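You operate a simulated robot arm through the tools that you are given. There is no shell and no other tool. Be economical: measure what you need, move in short steps, check, and stop when the job is done.

You are at the controls of a simulated robot arm. One attempt, no reset.

## Task
Take the yellow sign on the top of the steel bench and put it away on the top of the left sign shelf. Take the blue sign on the top of the steel bench and put it away on the top of the right sign shelf. Take the carton that says "amber" from the top of the steel bench and put it on the side bench before the controller. Take the bottle on the top of the steel bench and put it away on the side bench by the wall. Put the black tape roll on the top of the steel bench away on the top of the blue tank. Put one of the black pipe couplings from the filter stand under the drain spout on the top of the low table. Close the door. Take the blue tape spool and leave it on the top of the workshop shelf. Open the trolley drawer. Any order will do. Set down upright: yellow sign, blue sign, carton, bottle, black pipe coupling.

The check looks at the end state, three seconds after you hand in, the way a careful person would. Anything else that was tipped, shoved, dropped, spilled or broken makes it a failure.

## Robot
A 7-joint arm with a vacuum gripper on a trunk, on a base that drives. Base frame: it is fixed to the floor where the robot stands at the start and does not move with it; the origin is under the middle of the robot, x ahead of it, y to its left, z up; the surface under the hand at the start is at about z = 860. Lengths are in mm, angles in degrees, forces in N, time in s.
With the tool pointing down near the work surface it reaches from about 140 to 820 mm from the robot's upright axis, wherever it stands. Its first joint turns from -166.0 to 166.0 degrees. Places, roughly: black pipe coupling (6x6x7 cm) [-3300, -2800, 800]; black tape roll (6x6x2 cm) [600, -900, 900]; blue sign [500, 250, 1000]; blue tape spool (6x6x2 cm) [-400, -4800, 800]; bottle [500, -750, 1000]; carton [750, -500, 1000]; door [-3400, -4300, 1000]; side bench before the controller (34x20 cm) [-3300, -1760, 800]; side bench by the wall (48x12 cm) [-3660, -2220, 800]; top of the blue tank [2700, -4500, 1200]; top of the left sign shelf (13x12 cm) [280, -6200, 600]; top of the low table [900, -3100, 600]; top of the right sign shelf (13x12 cm) [-920, -6200, 600]; top of the workshop shelf (13x12 cm) [-620, -6200, 600]; trolley drawer [-1300, -1300, 700]; yellow sign [500, 0, 1000]. Payload 1.88 kg.
Tool frame: the origin (TCP) lies in the middle of the cups' lips, and z points out of the cups. The gripper has 1 cup of 32 mm across, covering 32 by 32 mm (tool x, y); the bellows give 14 mm. With the vacuum on, a cup seals on a smooth face that it is pressed against (1 to 4 N); it does not hold porous or soft things. The pull reaches 41 N.
Orientation is told as [roll, pitch, yaw] about the base's x, y, z axes, in that order, counted from this pose: with the cups facing straight down, the tool's x points along the base's -x, its y along +y and its z along -z.

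## Interface
- The arm moves only by the tool apply_moves. Its argument "series" is a list of rows, each an object of numbers (a shift or turn left out is 0, a gripper value left out holds the last): "x", "y", "z": the shift along the tool's x, y, z in units of 400 mm (1.0 is 400 mm); "wx", "wy", "wz": the turn, a rotation vector about the tool's x, y, z in units of 45 degrees (1.0 is 45 degrees). In form: [{"x": .., "y": .., "z": .., "wx": .., "wy": .., "wz": ..}, ...]. A call has 1 to 20 rows; each row is the pose to reach, as a shift and turn from the pose commanded when the call began, along the tool's axes at that moment. "vac" is the vacuum: 1 switches it on, 0 off, set as the call begins (left out, the last holds). A call with a number of a shift or a turn outside -1 to 1 is refused whole. Each row takes 0.2 s and may step no farther than 50 mm and 8.6 degrees from the row before; otherwise, or with a gripper value out of range, the whole call is refused. Where a pose cannot be reached the arm comes as near as it can. A force on the tool above 40 N (or 10 N above the force at the start of the call, whichever is more), or a blocked arm, ends the call early, and 0.2 s more pass. The pull builds up within a second once a cup has sealed. Time passes only in rows, and 0.2 s behind the last, so rows that repeat a pose give it time. The reply holds the time, the measured pose of the TCP, the force on the tool along the base axes and the pull of the vacuum, in the units named above and with some noise, with the torque about the TCP (base axes, N m) and any sound that the robot's microphone picked up.
- Cameras (640 x 400 px; columns grow to the right, rows downward): "scene" is now at [15.9, 128.9, 1548.1]; the picture's right is [-0.43, -0.90, 0.00], its down [-0.60, 0.29, -0.74] and it looks along [0.67, -0.32, -0.67] (base axes); focal length 257 px, centre (320, 200). "wrist" rides on the gripper at [82, 14, -216] in the tool frame; the picture's right is [-0.17, 0.99, 0.00], its down [-0.91, -0.15, -0.37] and it looks along [-0.37, -0.06, 0.93] (tool axes); focal length 243 px, centre (320, 200).
- camera(camera): a new picture of that camera. The clock stands still meanwhile.
- move_column(by): slides the trunk up (or, below 0, down) by that many mm; the arm and the scene camera ride with it, the base frame stays. It gives what a move gives, with no picture.
- steer(legs): drives the robot by 1 to 6 legs, each [ahead, left, turn to the left] in mm, mm and degrees, along the robot's own axes; the way and the turn of a leg run together, so that a leg with both is an arc; at most 1500 mm and 180 degrees a leg. The arm and the cameras ride along, it lands a little off, and it stops where it bumps. It gives what a move gives.
- pan_tilt(pan, tilt): turns the head with the scene camera to pan (to the left, within 155 degrees either way) and tilt (down, from -29 to 69), counted from straight ahead of the robot. It gives what a move gives.
- pixel_to_xyz(camera, pixels): for up to 12 pixels [column, row] of the newest picture of that camera ("zoom" is the newest enlarged one), the place [x, y, z] in the base frame of the surface seen there, good to about 2 mm. The clock stands still meanwhile.
- close_up(camera, box): a new picture of the part [left, top, right, bottom] of that camera's present view, enlarged. The clock stands still meanwhile.
- sign_off(): hands the job in; it is judged then, once.

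Keep the steps short. Do not move on a guess: measure, check each grasp and each placing, and mend mistakes. In all there are 322 turns and 206 pictures (those below and enlarged ones count). Leave the vacuum off and the arm clear of the work at the hand-in unless told otherwise, and finish with a single line.

The tools are called as name(argument=value, ...) on one line, values as JSON. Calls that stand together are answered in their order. apply_moves: Moves the arm, as the interface text tells. Its arguments: {"type":"object","properties":{"series":{"type":"array","items":{"type":"object","properties":{"x":{"type":"number"},"y":{"type":"number"},"z":{"type":"number"},"wx":{"type":"number"},"wy":{"type":"number"},"wz":{"type":"number"}}}},"vac":{"type":"number"}},"required":["series"]} The other tools are called the same way: move_column (by) slides the trunk up or down; steer (legs) drives the base; pan_tilt (pan, tilt) turns the head that bears the scene camera; camera (camera) takes a picture; pixel_to_xyz (camera, pixels) gives the place of the surface under pixels of a picture; close_up (camera, box) takes an enlarged picture of a part of a camera's view; sign_off () hands the job in.

At the start:

```text
clock: 0.0
tool_pos: [412.7, -238.7, 1181.1]
orientation: [0.1, -0.1, 0.0]
wrist_force: [0.6, -0.5, -0.4]
wrist_torque: [-0.02, -0.01, -0.03]
pull: 0.1
trunk travel left (down, up): [-500.0, 90.0]
robot x, y, heading: [0.7, -2.1, -0.1]
head pan, tilt: [-25.4, 42.0]
```

scene: 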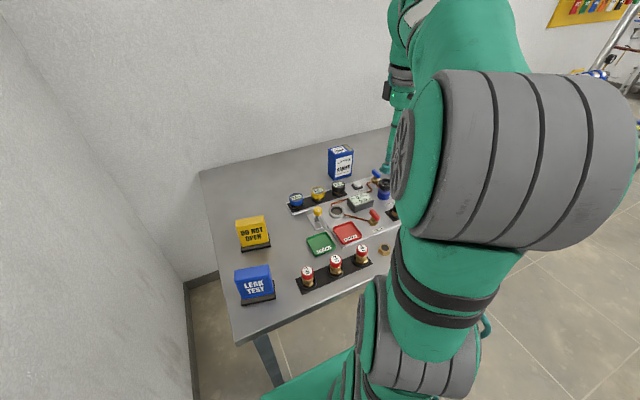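
wrist: 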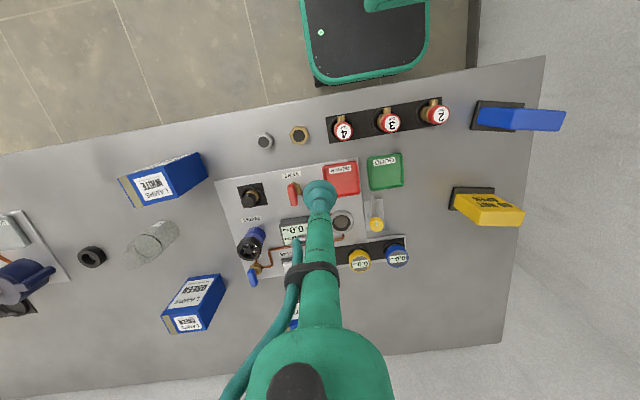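

I'll measure the bench objects from the wrist view and take a zoom of the cartons area.

pixel_to_xyz(camera="wrist", pixels=[[525, 118], [495, 105], [490, 207], [460, 190], [165, 180], [195, 170], [150, 240], [92, 257], [190, 300], [300, 315], [400, 330], [340, 290]])

close_up(camera="wrist", box=[0, 120, 320, 350])

close_up(camera="wrist", box=[420, 60, 580, 240])

```text
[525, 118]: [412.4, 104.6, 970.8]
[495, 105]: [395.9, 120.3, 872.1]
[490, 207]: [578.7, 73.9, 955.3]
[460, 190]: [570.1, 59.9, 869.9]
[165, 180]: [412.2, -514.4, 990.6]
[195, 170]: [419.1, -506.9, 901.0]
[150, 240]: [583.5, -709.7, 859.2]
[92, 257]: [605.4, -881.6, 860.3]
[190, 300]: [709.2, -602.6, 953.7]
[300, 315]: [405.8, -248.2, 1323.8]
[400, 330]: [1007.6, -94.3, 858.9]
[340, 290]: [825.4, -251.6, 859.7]
```

```text
1.74 times, centred on (160, 235) of wrist
```

zoom: 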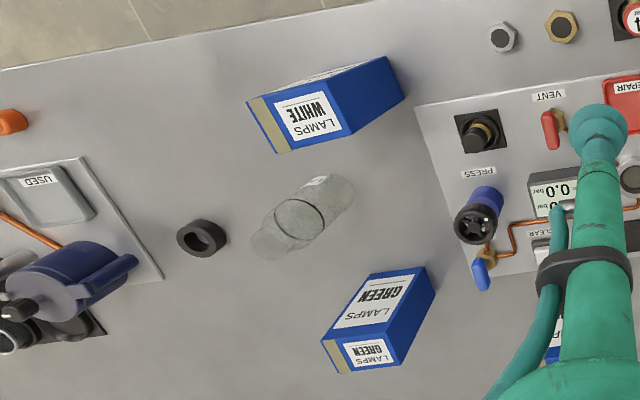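

```text
2.22 times, centred on (500, 150) of wrist
```

zoom: 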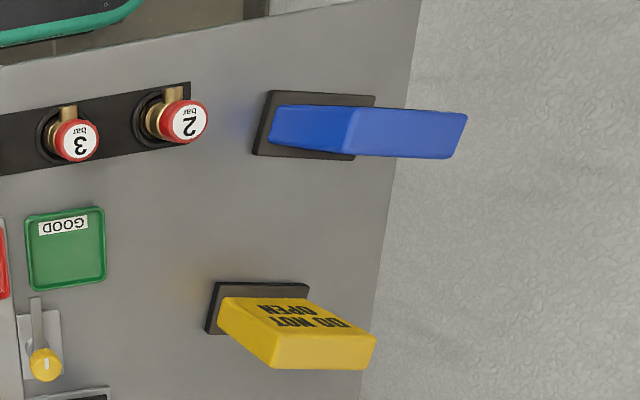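

Measuring sign tops and carton tops; and zooming on the third carton in the scene.

pixel_to_xyz(camera="zoom", pixels=[[362, 112], [460, 118], [445, 154], [354, 153], [410, 132], [310, 130], [245, 305], [305, 292], [372, 340], [360, 365], [275, 362], [330, 350]])

close_up(camera="scene", box=[220, 130, 420, 310])

```text
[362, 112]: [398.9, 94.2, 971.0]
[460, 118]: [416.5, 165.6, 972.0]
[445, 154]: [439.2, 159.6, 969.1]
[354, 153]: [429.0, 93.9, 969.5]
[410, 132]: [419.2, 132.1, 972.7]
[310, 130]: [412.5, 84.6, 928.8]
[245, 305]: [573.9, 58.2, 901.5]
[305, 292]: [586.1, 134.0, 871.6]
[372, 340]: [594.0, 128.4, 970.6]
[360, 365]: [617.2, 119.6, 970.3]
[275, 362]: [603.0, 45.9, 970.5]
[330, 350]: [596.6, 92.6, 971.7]
```

```text
2.22 times, centred on (320, 220) of scene
```

zoom: 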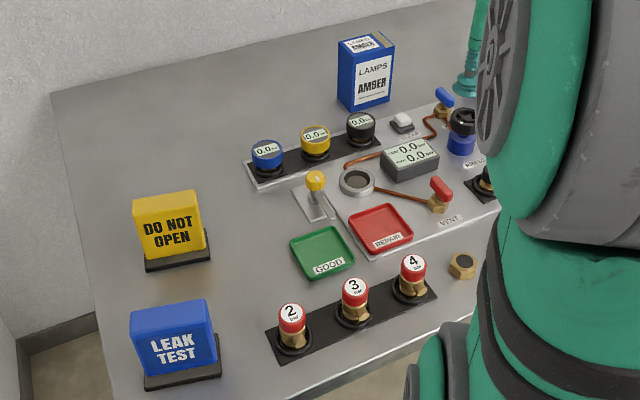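

pixel_to_xyz(camera="zoom", pixels=[[340, 42], [378, 33], [393, 44], [352, 53], [366, 43], [375, 75], [152, 203], [190, 195], [205, 200], [140, 232], [150, 309], [210, 305]])

```text
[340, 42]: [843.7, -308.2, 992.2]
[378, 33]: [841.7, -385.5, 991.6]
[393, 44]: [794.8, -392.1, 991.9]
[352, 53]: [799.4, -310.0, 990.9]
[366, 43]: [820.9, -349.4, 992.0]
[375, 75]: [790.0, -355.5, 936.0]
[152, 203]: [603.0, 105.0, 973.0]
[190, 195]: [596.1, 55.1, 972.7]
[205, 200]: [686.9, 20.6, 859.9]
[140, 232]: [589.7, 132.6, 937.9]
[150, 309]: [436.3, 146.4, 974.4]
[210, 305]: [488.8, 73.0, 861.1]
```

I'll survey the room by turning the head.

pan_tilt(pan=-75, tilt=15)

camera(camera="scene")

pan_tilt(pan=-140, tilt=15)

camera(camera="scene")

pan_tilt(pan=150, tilt=15)

camera(camera="scene")

```text
clock: 1.2
tool_pos: [413.3, -240.6, 1180.9]
orientation: [0.0, 0.0, 0.0]
wrist_force: [-0.2, 0.1, 0.2]
wrist_torque: [0.01, -0.01, 0.02]
pull: 0.0
trunk travel left (down, up): [-500.0, 90.0]
robot x, y, heading: [1.2, 1.0, -0.2]
head pan, tilt: [-75.0, 15.0]
```

```text
200 pictures are left
```

scene: 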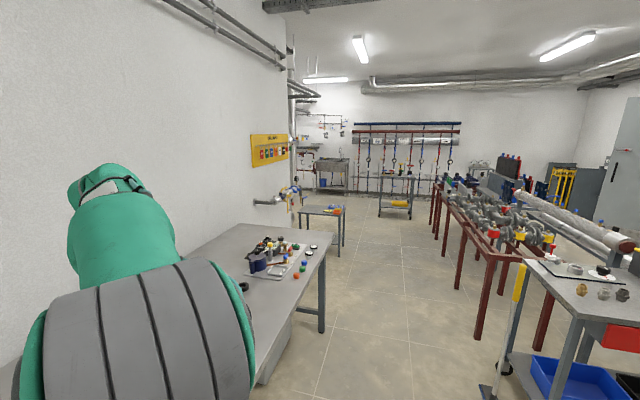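

```text
clock: 2.5
tool_pos: [412.6, -240.5, 1180.1]
orientation: [0.0, -0.1, 0.0]
wrist_force: [0.6, 0.0, 0.7]
wrist_torque: [-0.03, -0.01, -0.02]
pull: 0.1
trunk travel left (down, up): [-500.0, 90.0]
robot x, y, heading: [4.0, 2.8, -0.1]
head pan, tilt: [-140.0, 15.0]
```

```text
199 pictures are left
```

scene: 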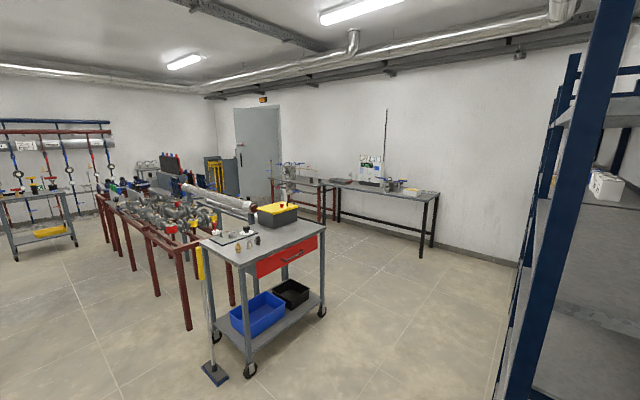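

```text
clock: 6.5
tool_pos: [412.9, -240.0, 1181.4]
orientation: [0.0, -0.1, 0.0]
wrist_force: [0.6, -0.6, 0.2]
wrist_torque: [-0.01, -0.01, 0.01]
pull: 0.0
trunk travel left (down, up): [-500.0, 90.0]
robot x, y, heading: [-2.2, -1.0, 0.0]
head pan, tilt: [150.0, 15.0]
```

```text
198 pictures are left
```

scene: 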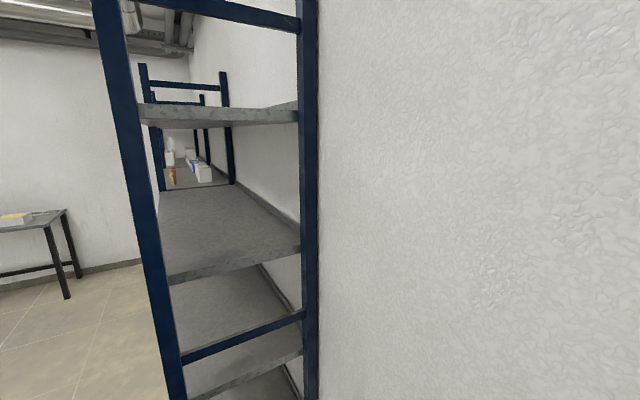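

pan_tilt(pan=-140, tilt=15)

camera(camera="scene")

pixel_to_xyz(camera="scene", pixels=[[190, 330], [98, 205], [105, 242], [158, 295], [325, 310], [250, 368], [215, 375], [420, 255], [335, 220], [430, 190], [240, 205], [420, 187]])

pixel_to_xyz(camera="scene", pixels=[[15, 258], [75, 243], [60, 190], [275, 190], [330, 180], [290, 170], [375, 170], [410, 190], [140, 165], [205, 160], [500, 380], [283, 257]])

close_up(camera="scene", box=[100, 90, 460, 315])

```text
clock: 10.5
tool_pos: [412.2, -240.6, 1181.3]
orientation: [0.1, 0.0, 0.0]
wrist_force: [-0.6, -0.6, 0.4]
wrist_torque: [0.01, 0.0, 0.0]
pull: 0.1
trunk travel left (down, up): [-500.0, 90.0]
robot x, y, heading: [0.3, -0.3, 0.1]
head pan, tilt: [-140.0, 15.0]
```

```text
197 pictures are left
```

scene: 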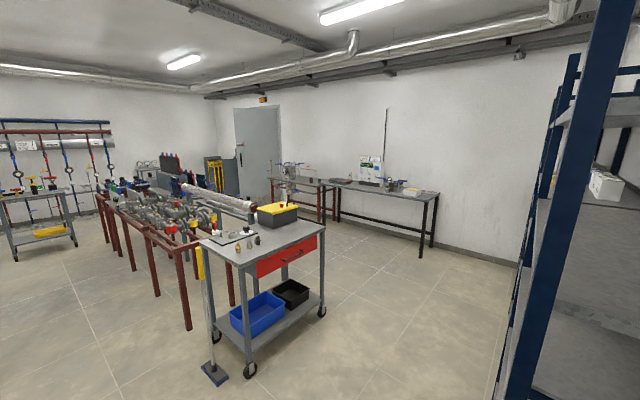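

```text
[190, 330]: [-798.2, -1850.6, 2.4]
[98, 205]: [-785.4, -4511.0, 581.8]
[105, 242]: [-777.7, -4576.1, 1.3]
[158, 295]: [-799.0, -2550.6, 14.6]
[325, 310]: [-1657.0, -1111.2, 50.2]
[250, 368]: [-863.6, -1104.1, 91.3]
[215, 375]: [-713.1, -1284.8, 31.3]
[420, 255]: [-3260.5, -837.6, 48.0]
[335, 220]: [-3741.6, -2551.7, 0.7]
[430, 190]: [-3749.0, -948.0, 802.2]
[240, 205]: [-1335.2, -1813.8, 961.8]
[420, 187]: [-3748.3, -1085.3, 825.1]
```

```text
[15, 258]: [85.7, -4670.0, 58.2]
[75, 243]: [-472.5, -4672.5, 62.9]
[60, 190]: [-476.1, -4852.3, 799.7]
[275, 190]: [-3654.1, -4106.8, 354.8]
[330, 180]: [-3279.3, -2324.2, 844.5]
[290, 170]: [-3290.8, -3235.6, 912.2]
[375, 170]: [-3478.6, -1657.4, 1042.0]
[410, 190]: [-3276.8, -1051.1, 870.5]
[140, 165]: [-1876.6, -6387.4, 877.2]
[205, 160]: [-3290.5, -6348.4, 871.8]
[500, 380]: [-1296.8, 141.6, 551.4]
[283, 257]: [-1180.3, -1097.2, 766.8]
```

```text
1.78 times, centred on (280, 202) of scene
```

zoom: 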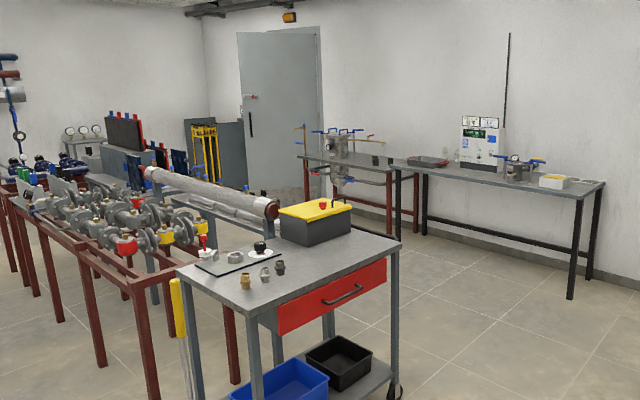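

camera(camera="wrist")

pixel_to_xyz(camera="wrist", pixels=[[60, 150], [250, 112], [480, 68], [370, 82], [320, 75], [425, 60], [300, 134], [265, 141], [250, 195]])

```text
195 pictures are left
```

wrist: 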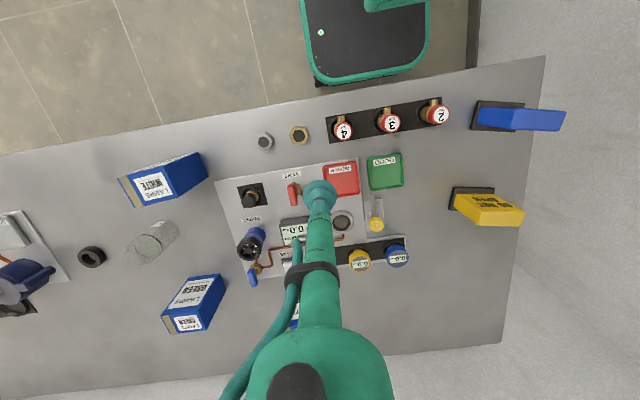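

```text
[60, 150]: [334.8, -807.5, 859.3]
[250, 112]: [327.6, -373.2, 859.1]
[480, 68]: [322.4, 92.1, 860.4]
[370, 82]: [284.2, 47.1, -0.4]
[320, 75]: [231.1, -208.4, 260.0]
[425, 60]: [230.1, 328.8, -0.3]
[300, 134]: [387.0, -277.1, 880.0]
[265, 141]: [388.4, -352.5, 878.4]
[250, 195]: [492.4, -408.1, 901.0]
```

Drive right 345 mm and slightly ahead 60 mm, to bring the amber carton (820,-349,992) in reach.

steer(legs=[[0, -345, 0], [70, 0, 0]])

pan_tilt(pan=0, tilt=40)

camera(camera="scene")

camera(camera="wrist")

```text
clock: 13.3
tool_pos: [484.1, -583.2, 1180.5]
orientation: [0.0, 0.0, 0.2]
wrist_force: [0.0, 0.1, -0.4]
wrist_torque: [0.01, 0.0, 0.02]
pull: 0.1
trunk travel left (down, up): [-500.0, 90.0]
robot x, y, heading: [70.0, -351.5, 0.2]
head pan, tilt: [-140.0, 15.0]
```

```text
clock: 15.6
tool_pos: [485.1, -584.8, 1182.0]
orientation: [0.0, 0.1, 0.2]
wrist_force: [0.0, 0.0, -0.2]
wrist_torque: [0.0, 0.01, 0.03]
pull: 0.0
trunk travel left (down, up): [-500.0, 90.0]
robot x, y, heading: [73.1, -344.5, 0.1]
head pan, tilt: [0.0, 40.0]
```

```text
194 pictures are left
```

scene: 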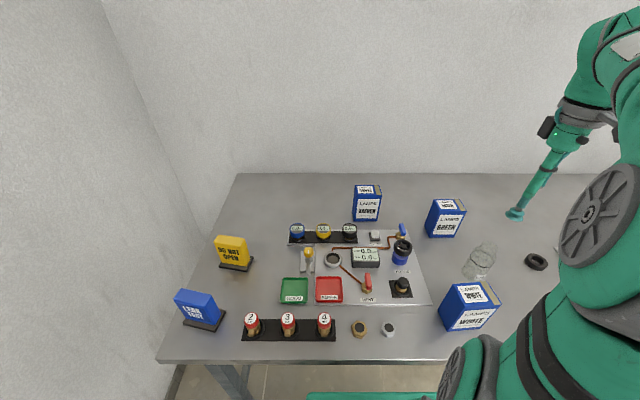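

```text
193 pictures are left
```

wrist: 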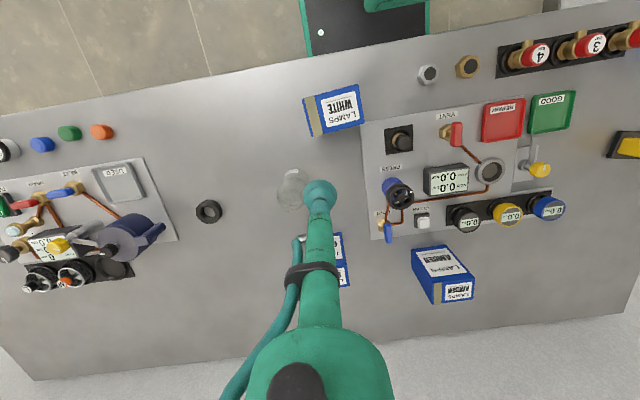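

pixel_to_xyz(camera="scene", pixels=[[367, 190], [357, 187], [378, 187], [360, 193], [379, 193], [367, 210]])

pixel_to_xyz(camera="wrist", pixels=[[455, 291], [437, 284], [470, 281], [472, 296], [436, 300], [440, 262], [292, 190], [208, 211], [285, 180], [302, 200]])

```text
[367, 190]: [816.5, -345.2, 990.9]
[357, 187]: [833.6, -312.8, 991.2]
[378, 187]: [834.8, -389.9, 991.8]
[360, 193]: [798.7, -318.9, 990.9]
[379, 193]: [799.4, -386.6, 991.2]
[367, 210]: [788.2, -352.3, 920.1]
```

```text
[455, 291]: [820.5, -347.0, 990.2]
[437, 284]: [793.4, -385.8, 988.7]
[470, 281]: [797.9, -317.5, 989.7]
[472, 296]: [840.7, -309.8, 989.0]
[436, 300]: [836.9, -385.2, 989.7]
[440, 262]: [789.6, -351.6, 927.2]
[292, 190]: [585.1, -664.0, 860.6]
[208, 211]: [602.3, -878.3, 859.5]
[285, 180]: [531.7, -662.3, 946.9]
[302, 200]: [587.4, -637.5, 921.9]
```

Amber top centre is (818,-349,990). Move over it at current height.

apply_moves(series=[{"x": -0.083, "y": 0.059}, {"x": -0.166, "y": 0.118}, {"x": -0.25, "y": 0.176}, {"x": -0.333, "y": 0.235}, {"x": -0.416, "y": 0.294}, {"x": -0.5, "y": 0.353}, {"x": -0.583, "y": 0.411}, {"x": -0.666, "y": 0.47}, {"x": -0.75, "y": 0.529}, {"x": -0.833, "y": 0.588}, {"x": -0.833, "y": 0.588, "z": 0.12}, {"x": -0.833, "y": 0.588, "z": 0.24}, {"x": -0.833, "y": 0.588, "z": 0.36}, {"x": -0.833, "y": 0.588, "z": 0.36}])

camera(camera="wrist")

```text
clock: 18.6
tool_pos: [818.8, -348.1, 1034.4]
orientation: [-0.1, 0.0, 0.1]
wrist_force: [0.9, 0.4, -0.4]
wrist_torque: [0.04, 0.0, 0.01]
pull: 0.1
out of reach, approached as far as the arm can: row 10
trunk travel left (down, up): [-500.0, 90.0]
robot x, y, heading: [70.9, -347.0, 0.4]
head pan, tilt: [0.0, 40.0]
```

```text
192 pictures are left
```

wrist: 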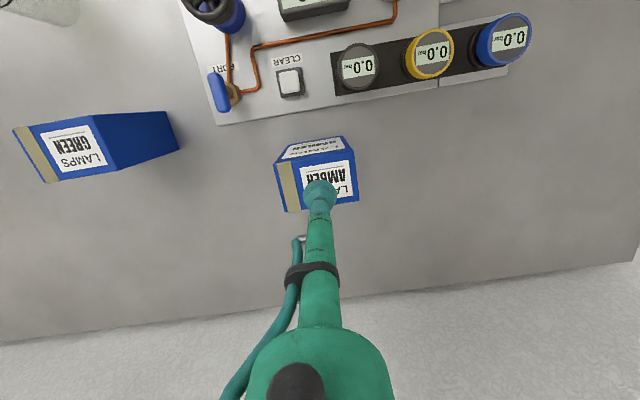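

Centred over the carton. Vacuum on, descend to the top.

apply_moves(series=[{"z": 0.06}, {"z": 0.1}, {"z": 0.112}, {"z": 0.118}, {"z": 0.118}, {"z": 0.118}, {"z": 0.118}], vac=1)

```text
clock: 20.2
tool_pos: [816.9, -346.8, 989.1]
orientation: [-0.1, -0.1, 0.1]
wrist_force: [0.5, -1.7, 5.7]
wrist_torque: [-0.03, 0.07, 0.01]
pull: 40.8
trunk travel left (down, up): [-500.0, 90.0]
robot x, y, heading: [72.2, -343.7, 0.5]
head pan, tilt: [0.0, 40.0]
```

Sealed (40.8 N). Lift, then pull back.

apply_moves(series=[{"z": -0.05}, {"z": -0.15}, {"z": -0.25}, {"z": -0.3}, {"x": 0.1, "z": -0.35}, {"x": 0.2, "z": -0.4}, {"x": 0.3, "z": -0.45}, {"x": 0.4, "z": -0.5}, {"x": 0.5, "z": -0.55}, {"x": 0.6, "z": -0.58}, {"x": 0.7, "z": -0.6}, {"x": 0.8, "z": -0.6}, {"x": 0.9, "z": -0.6}, {"x": 0.95, "z": -0.6}])

camera(camera="scene")

```text
clock: 23.2
tool_pos: [437.8, -346.1, 1230.0]
orientation: [0.0, -0.1, 0.2]
wrist_force: [-1.4, -0.5, -1.1]
wrist_torque: [0.0, -0.06, 0.01]
pull: 40.5
trunk travel left (down, up): [-500.0, 90.0]
robot x, y, heading: [72.8, -345.5, 0.1]
head pan, tilt: [0.0, 40.0]
```

```text
191 pictures are left
```

scene: 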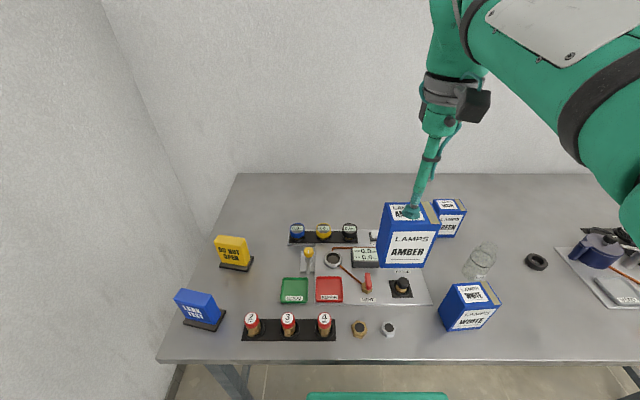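

Carton held. Back out, turn around to the right, and drive west along y≈-520.

steer(legs=[[-260, -175, 0], [0, 0, -180], [1400, 0, 0]])

pan_tilt(pan=30, tilt=25)

camera(camera="scene")

```text
clock: 39.3
tool_pos: [-1959.1, -492.1, 1230.2]
orientation: [0.0, -0.1, 179.1]
wrist_force: [-0.7, -0.2, 0.1]
wrist_torque: [0.05, -0.01, 0.01]
pull: 41.2
trunk travel left (down, up): [-500.0, 90.0]
robot x, y, heading: [-1590.1, -498.6, 179.1]
head pan, tilt: [0.0, 40.0]
```

```text
clock: 40.2
tool_pos: [-1957.3, -491.6, 1230.6]
orientation: [0.0, 0.0, 179.1]
wrist_force: [0.0, -0.3, -0.7]
wrist_torque: [0.0, -0.02, 0.0]
pull: 41.3
trunk travel left (down, up): [-500.0, 90.0]
robot x, y, heading: [-1590.0, -501.2, 179.0]
head pan, tilt: [30.0, 25.0]
```

```text
190 pictures are left
```

scene: 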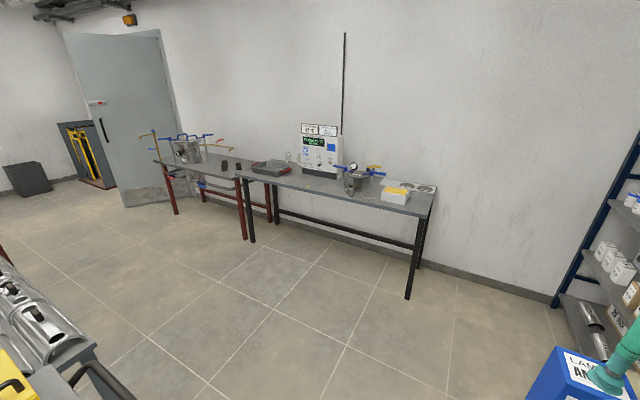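

pixel_to_xyz(camera="scene", pixels=[[412, 214], [330, 192], [245, 175], [275, 165], [320, 175], [395, 197], [355, 180], [224, 164], [160, 160], [123, 205], [165, 40], [60, 35]])

steer(legs=[[800, 0, 0], [0, 1250, 1]])

pan_tilt(pan=0, tilt=40)

camera(camera="scene")

```text
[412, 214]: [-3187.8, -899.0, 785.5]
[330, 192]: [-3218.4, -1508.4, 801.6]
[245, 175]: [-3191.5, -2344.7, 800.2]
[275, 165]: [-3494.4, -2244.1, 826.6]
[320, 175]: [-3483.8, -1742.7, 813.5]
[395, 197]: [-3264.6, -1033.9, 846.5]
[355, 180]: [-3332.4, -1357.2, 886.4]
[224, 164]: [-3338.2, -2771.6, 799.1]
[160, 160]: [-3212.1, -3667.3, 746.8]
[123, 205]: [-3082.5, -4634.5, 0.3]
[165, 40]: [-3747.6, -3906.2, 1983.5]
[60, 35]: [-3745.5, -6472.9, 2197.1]
```

```text
clock: 50.2
tool_pos: [-2754.9, -1697.1, 1230.5]
orientation: [0.1, 0.0, -178.8]
wrist_force: [0.2, -0.1, -1.3]
wrist_torque: [-0.03, 0.02, 0.0]
pull: 40.2
trunk travel left (down, up): [-500.0, 90.0]
robot x, y, heading: [-2390.8, -1691.7, -178.6]
head pan, tilt: [30.0, 25.0]
```

```text
clock: 51.2
tool_pos: [-2754.2, -1698.7, 1230.1]
orientation: [0.1, 0.0, -178.8]
wrist_force: [0.1, -0.3, -1.6]
wrist_torque: [-0.01, -0.01, -0.05]
pull: 41.0
trunk travel left (down, up): [-500.0, 90.0]
robot x, y, heading: [-2389.3, -1691.4, -178.9]
head pan, tilt: [0.0, 40.0]
```

```text
189 pictures are left
```

scene: 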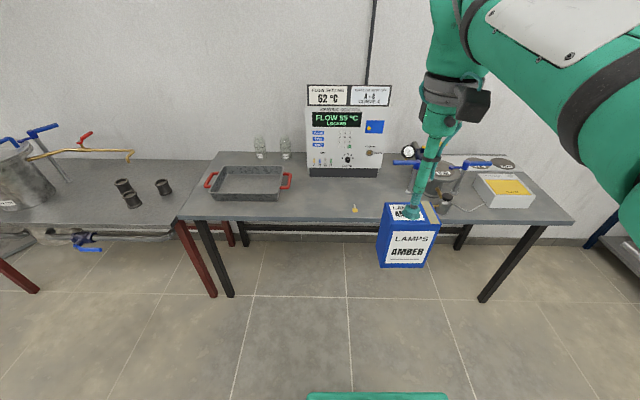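

close_up(camera="scene", box=[180, 80, 420, 230])

pixel_to_xyz(camera="scene", pixels=[[354, 209], [330, 190], [310, 177], [378, 177], [330, 215], [280, 190], [260, 158], [285, 158], [205, 183], [270, 160], [240, 160], [375, 209]])

```text
2.67 times, centred on (300, 155) of scene
```

zoom: 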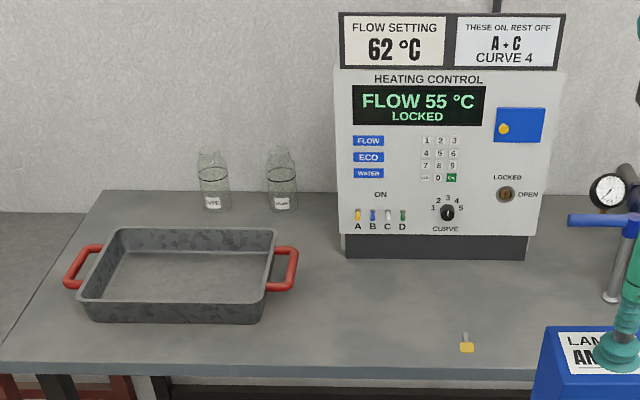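

```text
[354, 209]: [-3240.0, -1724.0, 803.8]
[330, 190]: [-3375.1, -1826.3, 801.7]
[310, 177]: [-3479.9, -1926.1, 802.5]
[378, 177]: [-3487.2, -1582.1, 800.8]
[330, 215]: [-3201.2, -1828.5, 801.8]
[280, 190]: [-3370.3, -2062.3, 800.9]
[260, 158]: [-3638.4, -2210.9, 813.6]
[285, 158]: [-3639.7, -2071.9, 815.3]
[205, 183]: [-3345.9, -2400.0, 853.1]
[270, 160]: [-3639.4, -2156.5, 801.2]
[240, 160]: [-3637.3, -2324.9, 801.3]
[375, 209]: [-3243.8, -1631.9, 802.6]
```

Place target: (-3340,-1830), left of the key at (-3240,-1724). Drive ahead 300.

steer(legs=[[300, 0, -1]])

```text
clock: 53.2
tool_pos: [-3054.0, -1693.8, 1229.6]
orientation: [0.1, 0.0, -179.9]
wrist_force: [-0.8, 0.6, -1.3]
wrist_torque: [0.0, -0.02, 0.02]
pull: 40.6
trunk travel left (down, up): [-500.0, 90.0]
robot x, y, heading: [-2683.4, -1697.1, -179.9]
head pan, tilt: [0.0, 40.0]
```

apply_moves(series=[{"x": -0.09, "y": 0.043}, {"x": -0.18, "y": 0.085}, {"x": -0.27, "y": 0.128}, {"x": -0.36, "y": 0.17}, {"x": -0.45, "y": 0.213}, {"x": -0.54, "y": 0.255}, {"x": -0.63, "y": 0.3}, {"x": -0.715, "y": 0.34}, {"x": -0.715, "y": 0.34, "z": 0.1}, {"x": -0.715, "y": 0.34, "z": 0.2}, {"x": -0.715, "y": 0.34, "z": 0.3}, {"x": -0.715, "y": 0.34, "z": 0.4}, {"x": -0.715, "y": 0.34, "z": 0.5}, {"x": -0.715, "y": 0.34, "z": 0.6}, {"x": -0.715, "y": 0.34, "z": 0.66}, {"x": -0.715, "y": 0.34, "z": 0.66}])

camera(camera="scene")

camera(camera="wrist")

```text
clock: 56.6
tool_pos: [-3339.9, -1831.8, 966.1]
orientation: [0.1, 0.0, -180.0]
wrist_force: [0.0, 0.5, -1.3]
wrist_torque: [0.02, 0.0, -0.01]
pull: 40.8
trunk travel left (down, up): [-500.0, 90.0]
robot x, y, heading: [-2685.6, -1693.8, -180.0]
head pan, tilt: [0.0, 40.0]
```

```text
187 pictures are left
```

scene: 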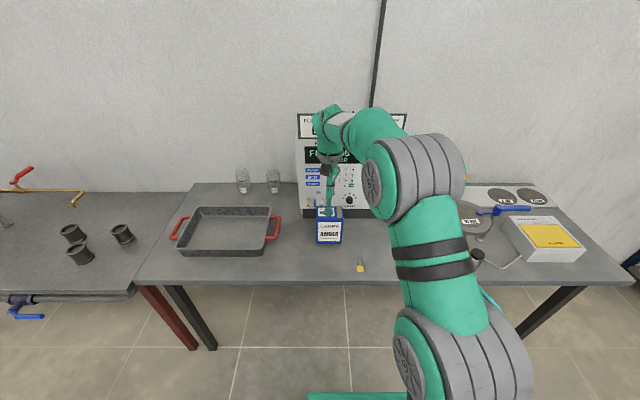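

```text
186 pictures are left
```

wrist: 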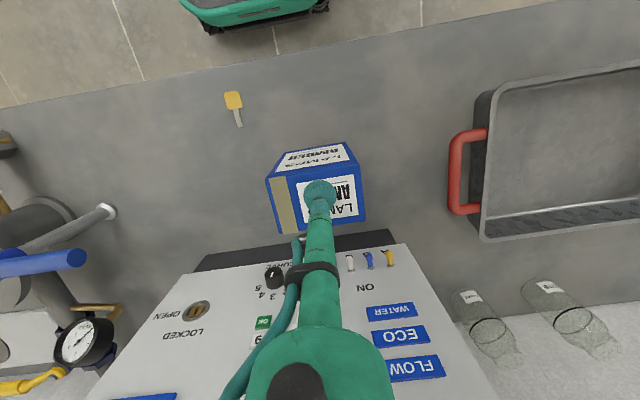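

Clear around. Lower 33 mm to contact.

apply_moves(series=[{"z": 0.04}, {"z": 0.07}, {"z": 0.083}, {"z": 0.087}, {"z": 0.087}])

```text
clock: 57.8
tool_pos: [-3338.3, -1832.1, 930.4]
orientation: [-0.1, 0.1, -179.9]
wrist_force: [-1.1, 0.6, -0.7]
wrist_torque: [0.01, -0.01, 0.02]
pull: 40.6
trunk travel left (down, up): [-500.0, 90.0]
robot x, y, heading: [-2686.7, -1695.0, -180.1]
head pan, tilt: [0.0, 40.0]
```

apply_moves(series=[{"z": 0.005}, {"z": 0.01}, {"z": 0.01}])

```text
clock: 58.6
tool_pos: [-3338.5, -1832.7, 929.7]
orientation: [0.1, -0.3, -179.9]
wrist_force: [0.8, -0.8, 15.2]
wrist_torque: [0.08, -0.1, -0.1]
pull: 41.4
trunk travel left (down, up): [-500.0, 90.0]
robot x, y, heading: [-2684.0, -1696.0, -180.0]
head pan, tilt: [0.0, 40.0]
```

Contact (15 N up). Release and rise.

apply_moves(series=[{"z": -0.005}, {"z": -0.005}, {"z": -0.005}], vac=0)

apply_moves(series=[{"z": -0.02}, {"z": -0.06}, {"z": -0.16}, {"z": -0.28}, {"z": -0.4}, {"z": -0.52}, {"x": 0.12, "z": -0.6}, {"x": 0.24, "z": -0.65}, {"x": 0.36, "z": -0.68}, {"x": 0.48, "z": -0.7}, {"x": 0.6, "z": -0.7}, {"x": 0.7, "z": -0.7}])

camera(camera="scene")

```text
clock: 59.4
tool_pos: [-3338.4, -1832.0, 927.9]
orientation: [0.0, 0.1, -180.0]
wrist_force: [-0.6, -0.4, 1.3]
wrist_torque: [0.03, 0.02, -0.01]
pull: 0.0
trunk travel left (down, up): [-500.0, 90.0]
robot x, y, heading: [-2683.9, -1696.8, -179.9]
head pan, tilt: [0.0, 40.0]
```

```text
refused: row 7 steps farther than a row can; nothing moved
```

```text
185 pictures are left
```

scene: 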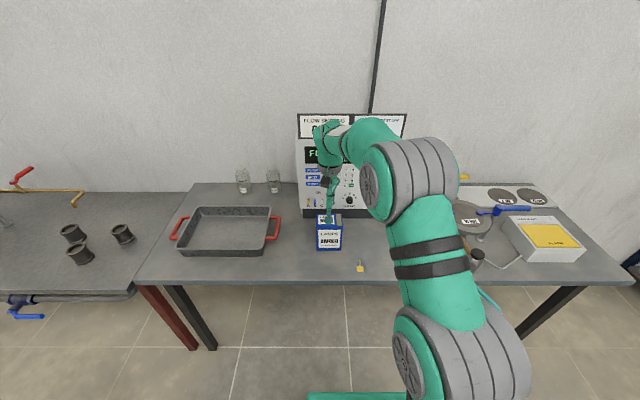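

apply_moves(series=[{"z": -0.02}, {"z": -0.06}, {"z": -0.16}, {"z": -0.28}, {"z": -0.4}, {"z": -0.52}, {"x": 0.08, "z": -0.6}, {"x": 0.18, "z": -0.65}, {"x": 0.3, "z": -0.68}, {"x": 0.42, "z": -0.7}, {"x": 0.54, "z": -0.7}, {"x": 0.66, "z": -0.7}])

close_up(camera="scene", box=[40, 100, 440, 350])

```text
clock: 62.0
tool_pos: [-3074.1, -1830.2, 1209.1]
orientation: [0.0, 0.1, -179.8]
wrist_force: [-0.4, -0.9, -0.6]
wrist_torque: [0.02, -0.03, 0.01]
pull: 0.1
trunk travel left (down, up): [-500.0, 90.0]
robot x, y, heading: [-2684.1, -1697.3, -180.0]
head pan, tilt: [0.0, 40.0]
```

```text
1.60 times, centred on (240, 225) of scene
```

zoom: 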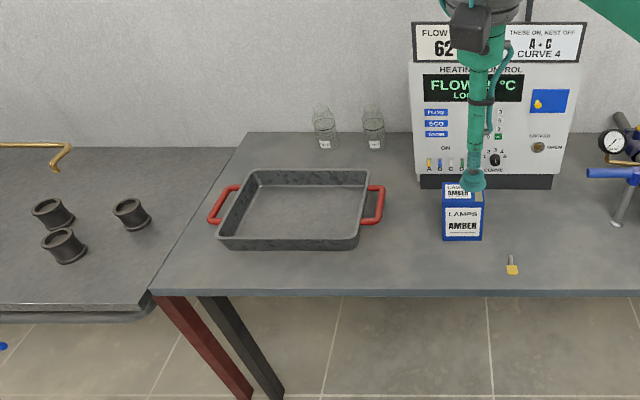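

Carton stands well. While here empty-handed, look toward the door.

pan_tilt(pan=65, tilt=15)

camera(camera="scene")

```text
clock: 63.4
tool_pos: [-3075.4, -1830.5, 1210.5]
orientation: [0.0, 0.0, -179.9]
wrist_force: [0.3, -1.4, 0.4]
wrist_torque: [0.0, 0.0, -0.01]
pull: 0.0
trunk travel left (down, up): [-500.0, 90.0]
robot x, y, heading: [-2685.6, -1695.5, -179.9]
head pan, tilt: [65.0, 15.0]
```

```text
183 pictures are left
```

scene: 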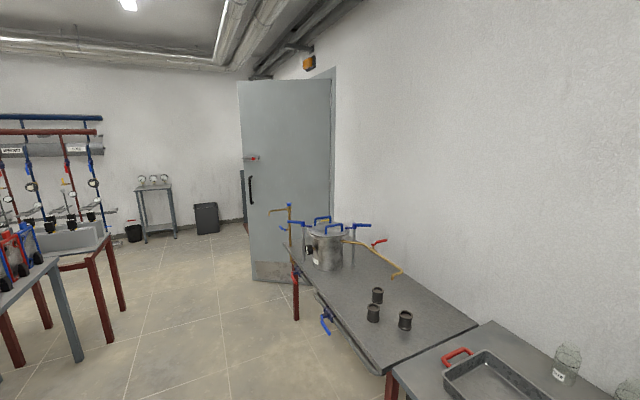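

pixel_to_xyz(camera="scene", pixels=[[253, 280], [240, 82], [250, 190], [328, 85], [285, 285], [338, 75], [104, 240], [80, 355], [245, 175], [125, 312], [295, 318], [205, 232]])

close_up(camera="scene", box=[200, 60, 360, 300])

```text
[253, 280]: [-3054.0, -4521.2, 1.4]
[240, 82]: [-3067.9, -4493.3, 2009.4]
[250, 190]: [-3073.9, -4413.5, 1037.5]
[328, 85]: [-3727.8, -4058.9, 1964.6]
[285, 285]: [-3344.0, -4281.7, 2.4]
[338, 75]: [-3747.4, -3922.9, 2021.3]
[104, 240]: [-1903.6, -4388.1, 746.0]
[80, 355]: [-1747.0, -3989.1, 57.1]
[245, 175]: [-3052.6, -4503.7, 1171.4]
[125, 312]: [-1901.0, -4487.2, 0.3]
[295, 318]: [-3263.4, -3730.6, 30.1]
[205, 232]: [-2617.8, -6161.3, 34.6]
```

```text
1.67 times, centred on (280, 180) of scene
```

zoom: 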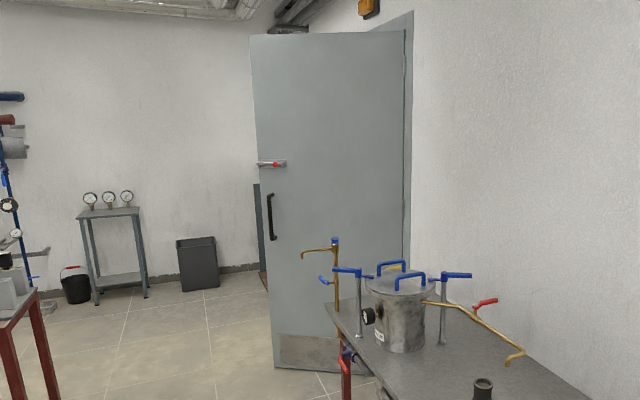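

Door hinge is near (-3728,-4059), free edge (-3060,-4500), 800 wide; it closes by pushing its visible face towards the wall. Drive over there and look.

steer(legs=[[-250, 0, 0], [0, 1500, 0], [0, 700, 0], [0, 0, 30]])

pan_tilt(pan=15, tilt=20)

camera(camera="scene")

```text
clock: 77.0
tool_pos: [-2680.2, -4163.4, 1209.1]
orientation: [0.0, 0.0, -150.0]
wrist_force: [-0.4, -0.8, 0.0]
wrist_torque: [-0.01, 0.0, -0.03]
pull: 0.0
trunk travel left (down, up): [-500.0, 90.0]
robot x, y, heading: [-2411.8, -3854.6, -150.0]
head pan, tilt: [65.0, 15.0]
```

```text
clock: 78.1
tool_pos: [-2680.7, -4164.2, 1209.6]
orientation: [0.0, 0.0, -150.0]
wrist_force: [-0.4, 0.3, -0.5]
wrist_torque: [0.03, 0.02, -0.02]
pull: 0.0
trunk travel left (down, up): [-500.0, 90.0]
robot x, y, heading: [-2413.6, -3851.1, -150.2]
head pan, tilt: [15.0, 20.0]
```

```text
181 pictures are left
```

scene: 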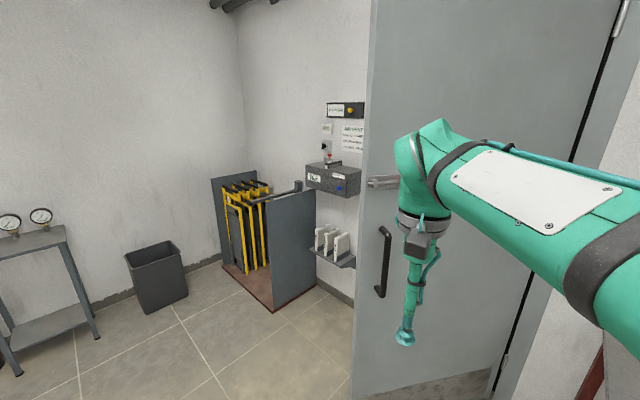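

pixel_to_xyz(camera="scene", pixels=[[335, 180], [335, 250], [310, 255], [345, 60], [275, 310], [370, 100], [355, 330], [382, 260], [380, 185], [590, 100], [500, 330], [355, 100]])

close_up(camera="scene", box=[280, 60, 440, 360])

```text
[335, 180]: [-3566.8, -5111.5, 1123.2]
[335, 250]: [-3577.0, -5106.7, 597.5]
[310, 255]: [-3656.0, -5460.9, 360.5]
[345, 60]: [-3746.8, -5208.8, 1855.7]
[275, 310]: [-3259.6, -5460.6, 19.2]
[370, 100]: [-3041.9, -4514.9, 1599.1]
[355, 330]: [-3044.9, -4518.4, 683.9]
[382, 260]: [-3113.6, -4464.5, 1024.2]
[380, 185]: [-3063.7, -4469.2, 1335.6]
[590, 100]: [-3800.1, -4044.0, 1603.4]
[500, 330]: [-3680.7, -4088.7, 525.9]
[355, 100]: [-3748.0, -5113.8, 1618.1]
```

```text
1.33 times, centred on (360, 210) of scene
```

zoom: 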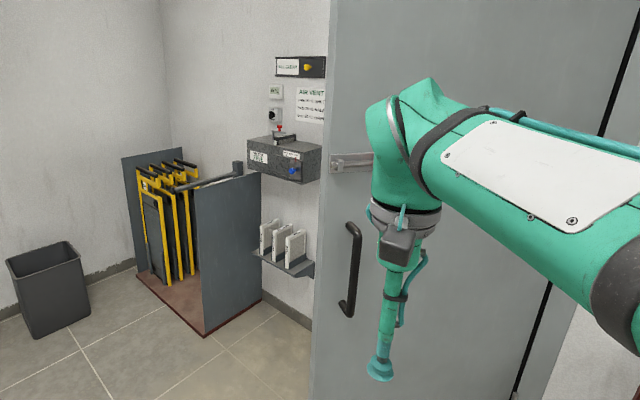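

The leaf sweeps free. Tilt the tool to horizontal forward, step one (45°), extending ahead.

apply_moves(series=[{"x": -0.075, "y": -0.025, "wy": -0.125}, {"x": -0.15, "y": -0.05, "wy": -0.25}, {"x": -0.225, "y": -0.075, "wy": -0.375}, {"x": -0.3, "y": -0.1, "wy": -0.5}, {"x": -0.375, "y": -0.125, "wy": -0.625}, {"x": -0.45, "y": -0.15, "wy": -0.75}, {"x": -0.525, "y": -0.175, "wy": -0.875}, {"x": -0.6, "y": -0.2, "wy": -1.0}, {"x": -0.6, "y": -0.2, "wy": -1.0}])

```text
clock: 80.1
tool_pos: [-2926.1, -4215.7, 1209.5]
orientation: [0.1, -45.1, -150.2]
wrist_force: [-0.6, 0.1, 0.5]
wrist_torque: [0.03, 0.01, 0.02]
pull: 0.0
trunk travel left (down, up): [-500.0, 90.0]
robot x, y, heading: [-2413.9, -3855.1, -150.2]
head pan, tilt: [15.0, 20.0]
```

apply_moves(series=[{"x": -0.028, "z": 0.028, "wy": -0.125}, {"x": -0.055, "z": 0.055, "wy": -0.25}, {"x": -0.083, "z": 0.083, "wy": -0.375}, {"x": -0.11, "z": 0.11, "wy": -0.5}, {"x": -0.138, "z": 0.138, "wy": -0.625}, {"x": -0.166, "z": 0.166, "wy": -0.75}, {"x": -0.193, "z": 0.193, "wy": -0.875}, {"x": -0.221, "z": 0.221, "wy": -1.0}, {"x": -0.221, "z": 0.221, "wy": -1.0}])

camera(camera="scene")

```text
clock: 81.5
tool_pos: [-3038.5, -4277.3, 1245.5]
orientation: [0.1, -76.4, -150.7]
wrist_force: [0.5, -0.4, 0.6]
wrist_torque: [0.0, 0.01, 0.02]
pull: 0.1
trunk travel left (down, up): [-500.0, 90.0]
robot x, y, heading: [-2409.4, -3852.4, -150.3]
head pan, tilt: [15.0, 20.0]
stopped in row 6: the arm was blocked; the commanded pose is now the measured one
```

```text
179 pictures are left
```

scene: 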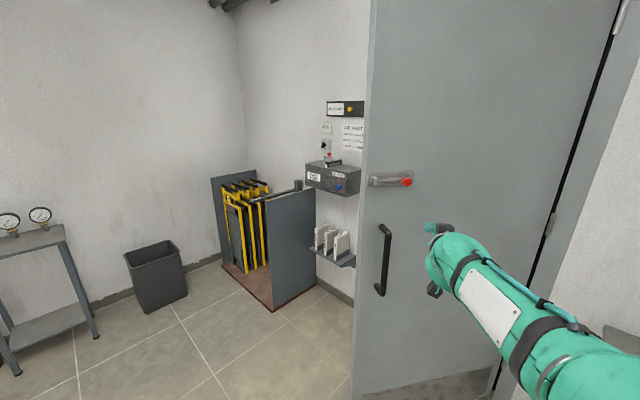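

pixel_to_xyz(camera="scene", pixels=[[406, 182], [375, 180], [387, 230], [380, 292], [440, 180], [420, 240]])

move_column(by=-120)

```text
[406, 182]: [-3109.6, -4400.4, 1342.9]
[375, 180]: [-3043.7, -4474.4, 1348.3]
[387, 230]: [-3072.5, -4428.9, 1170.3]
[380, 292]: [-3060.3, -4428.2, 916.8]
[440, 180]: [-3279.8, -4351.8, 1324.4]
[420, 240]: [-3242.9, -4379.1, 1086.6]
```

```text
clock: 83.0
tool_pos: [-3039.5, -4285.4, 1108.7]
orientation: [-0.9, -74.4, -149.4]
wrist_force: [0.1, 0.2, 0.5]
wrist_torque: [-0.04, 0.02, -0.03]
pull: 0.0
trunk travel left (down, up): [-380.0, 210.0]
robot x, y, heading: [-2412.1, -3851.0, -149.9]
head pan, tilt: [15.0, 20.0]
```

Drive forward 300 to meet and start pushing the door.

steer(legs=[[300, 0, 0]])

camera(camera="scene")

```text
clock: 85.0
tool_pos: [-3290.1, -4429.9, 1113.6]
orientation: [-0.8, -74.8, -149.4]
wrist_force: [0.1, -0.5, -0.2]
wrist_torque: [-0.01, -0.01, 0.01]
pull: 0.0
trunk travel left (down, up): [-380.0, 210.0]
robot x, y, heading: [-2659.5, -3998.3, -149.8]
head pan, tilt: [15.0, 20.0]
```

```text
178 pictures are left
```

scene: 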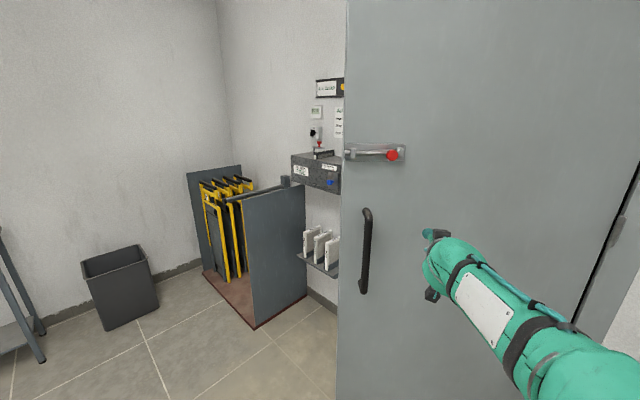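

steer(legs=[[200, 0, 0]])

camera(camera="scene")

pixel_to_xyz(camera="scene", pixels=[[360, 100], [560, 100], [400, 320]])

```text
clock: 86.6
tool_pos: [-3463.3, -4529.1, 1107.3]
orientation: [-1.2, -74.2, -149.2]
wrist_force: [0.5, -0.2, -0.3]
wrist_torque: [-0.04, -0.01, -0.03]
pull: 0.0
trunk travel left (down, up): [-380.0, 210.0]
robot x, y, heading: [-2835.4, -4098.2, -150.0]
head pan, tilt: [15.0, 20.0]
```

```text
177 pictures are left
```

scene: 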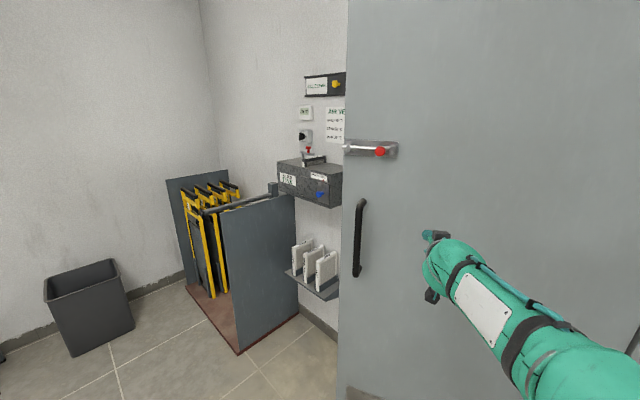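

```text
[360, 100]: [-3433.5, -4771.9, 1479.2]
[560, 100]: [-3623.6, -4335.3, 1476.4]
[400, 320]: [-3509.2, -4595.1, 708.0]
```

steer(legs=[[200, 0, 0]])

camera(camera="scene")

pixel_to_xyz(camera="scene", pixels=[[360, 50], [560, 100], [400, 320]])

```text
clock: 88.2
tool_pos: [-3640.8, -4630.5, 1105.7]
orientation: [-1.1, -74.0, -149.3]
wrist_force: [-0.1, -0.6, -0.5]
wrist_torque: [0.01, -0.02, 0.01]
pull: 0.1
trunk travel left (down, up): [-380.0, 210.0]
robot x, y, heading: [-3009.6, -4204.1, -150.1]
head pan, tilt: [15.0, 20.0]
```

```text
176 pictures are left
```

scene: 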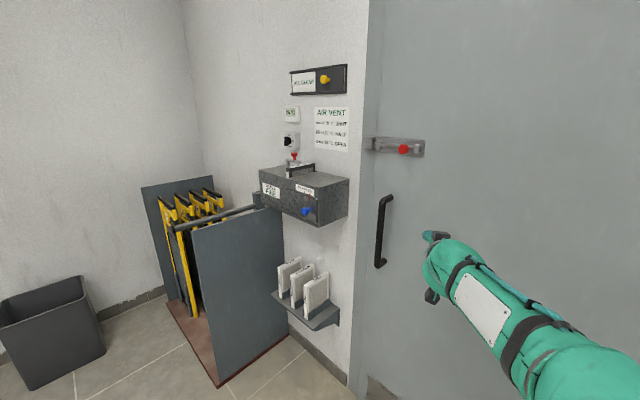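

```text
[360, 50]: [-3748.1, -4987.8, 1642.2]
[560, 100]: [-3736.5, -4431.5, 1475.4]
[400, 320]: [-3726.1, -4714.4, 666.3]
```

close_up(camera="scene", box=[340, 0, 560, 400])

pixel_to_xyz(camera="scene", pixels=[[375, 60], [372, 250], [395, 60], [500, 60], [600, 60], [375, 360], [388, 360], [365, 200]])

```text
1.00 times, centred on (450, 200) of scene (not enlarged: the box is as wide or as high as the picture)
```

zoom: 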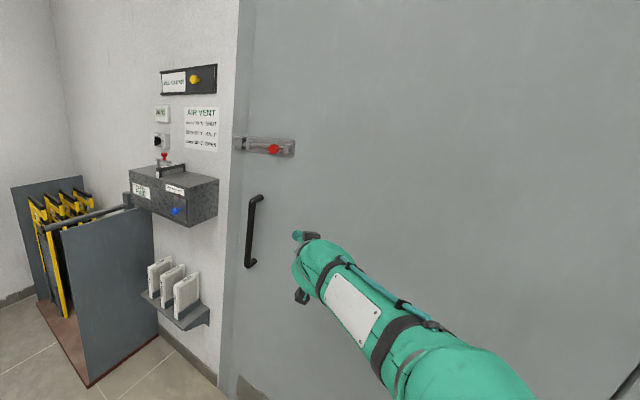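

```text
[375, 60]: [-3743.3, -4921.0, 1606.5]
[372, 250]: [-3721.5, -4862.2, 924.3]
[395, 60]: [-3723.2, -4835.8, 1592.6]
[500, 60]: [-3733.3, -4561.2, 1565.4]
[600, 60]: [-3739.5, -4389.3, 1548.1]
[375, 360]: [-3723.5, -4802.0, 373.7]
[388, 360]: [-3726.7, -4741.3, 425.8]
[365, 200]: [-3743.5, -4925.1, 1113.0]
```

Door is nearly closed (~20 mm ajar at the free edge). Push on a bit more.

steer(legs=[[90, 0, 0]])

camera(camera="scene")

pixel_to_xyz(camera="scene", pixels=[[500, 60], [600, 60], [410, 60], [400, 340]])

```text
clock: 89.3
tool_pos: [-3721.0, -4674.3, 1104.1]
orientation: [-1.2, -73.9, -149.4]
wrist_force: [-0.1, 0.8, -0.5]
wrist_torque: [0.01, 0.01, 0.0]
pull: 0.1
trunk travel left (down, up): [-380.0, 210.0]
robot x, y, heading: [-3090.6, -4246.6, -150.4]
head pan, tilt: [15.0, 20.0]
```

```text
174 pictures are left
```

scene: 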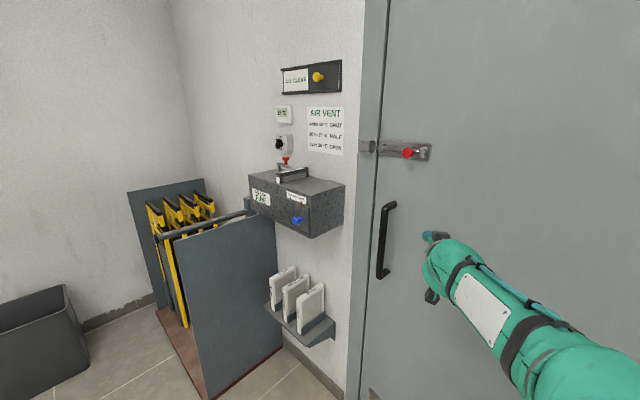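

```text
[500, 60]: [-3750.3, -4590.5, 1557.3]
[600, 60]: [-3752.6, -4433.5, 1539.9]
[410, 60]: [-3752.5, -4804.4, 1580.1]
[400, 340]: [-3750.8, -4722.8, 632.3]
```

Leaf is now flat at x≈-3751. Test with a further short push to be sure it's against its stop.

steer(legs=[[35, 0, 0]])

camera(camera="scene")

pixel_to_xyz(camera="scene", pixels=[[500, 60], [600, 60], [420, 60], [410, 340]])

```text
clock: 90.2
tool_pos: [-3749.1, -4693.6, 1103.1]
orientation: [-1.3, -73.9, -149.3]
wrist_force: [4.1, 0.5, 0.1]
wrist_torque: [0.1, 0.08, -0.04]
pull: 0.2
trunk travel left (down, up): [-380.0, 210.0]
robot x, y, heading: [-3116.6, -4266.2, -150.0]
head pan, tilt: [15.0, 20.0]
```

```text
173 pictures are left
```

scene: 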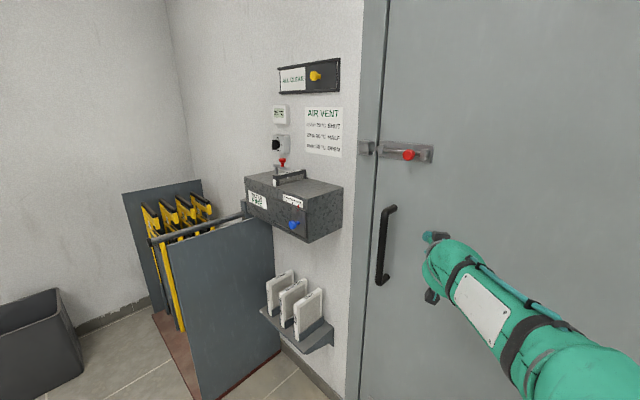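

```text
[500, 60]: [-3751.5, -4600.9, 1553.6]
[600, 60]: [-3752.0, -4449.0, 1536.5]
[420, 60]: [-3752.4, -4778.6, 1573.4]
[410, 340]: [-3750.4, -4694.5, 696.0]
```

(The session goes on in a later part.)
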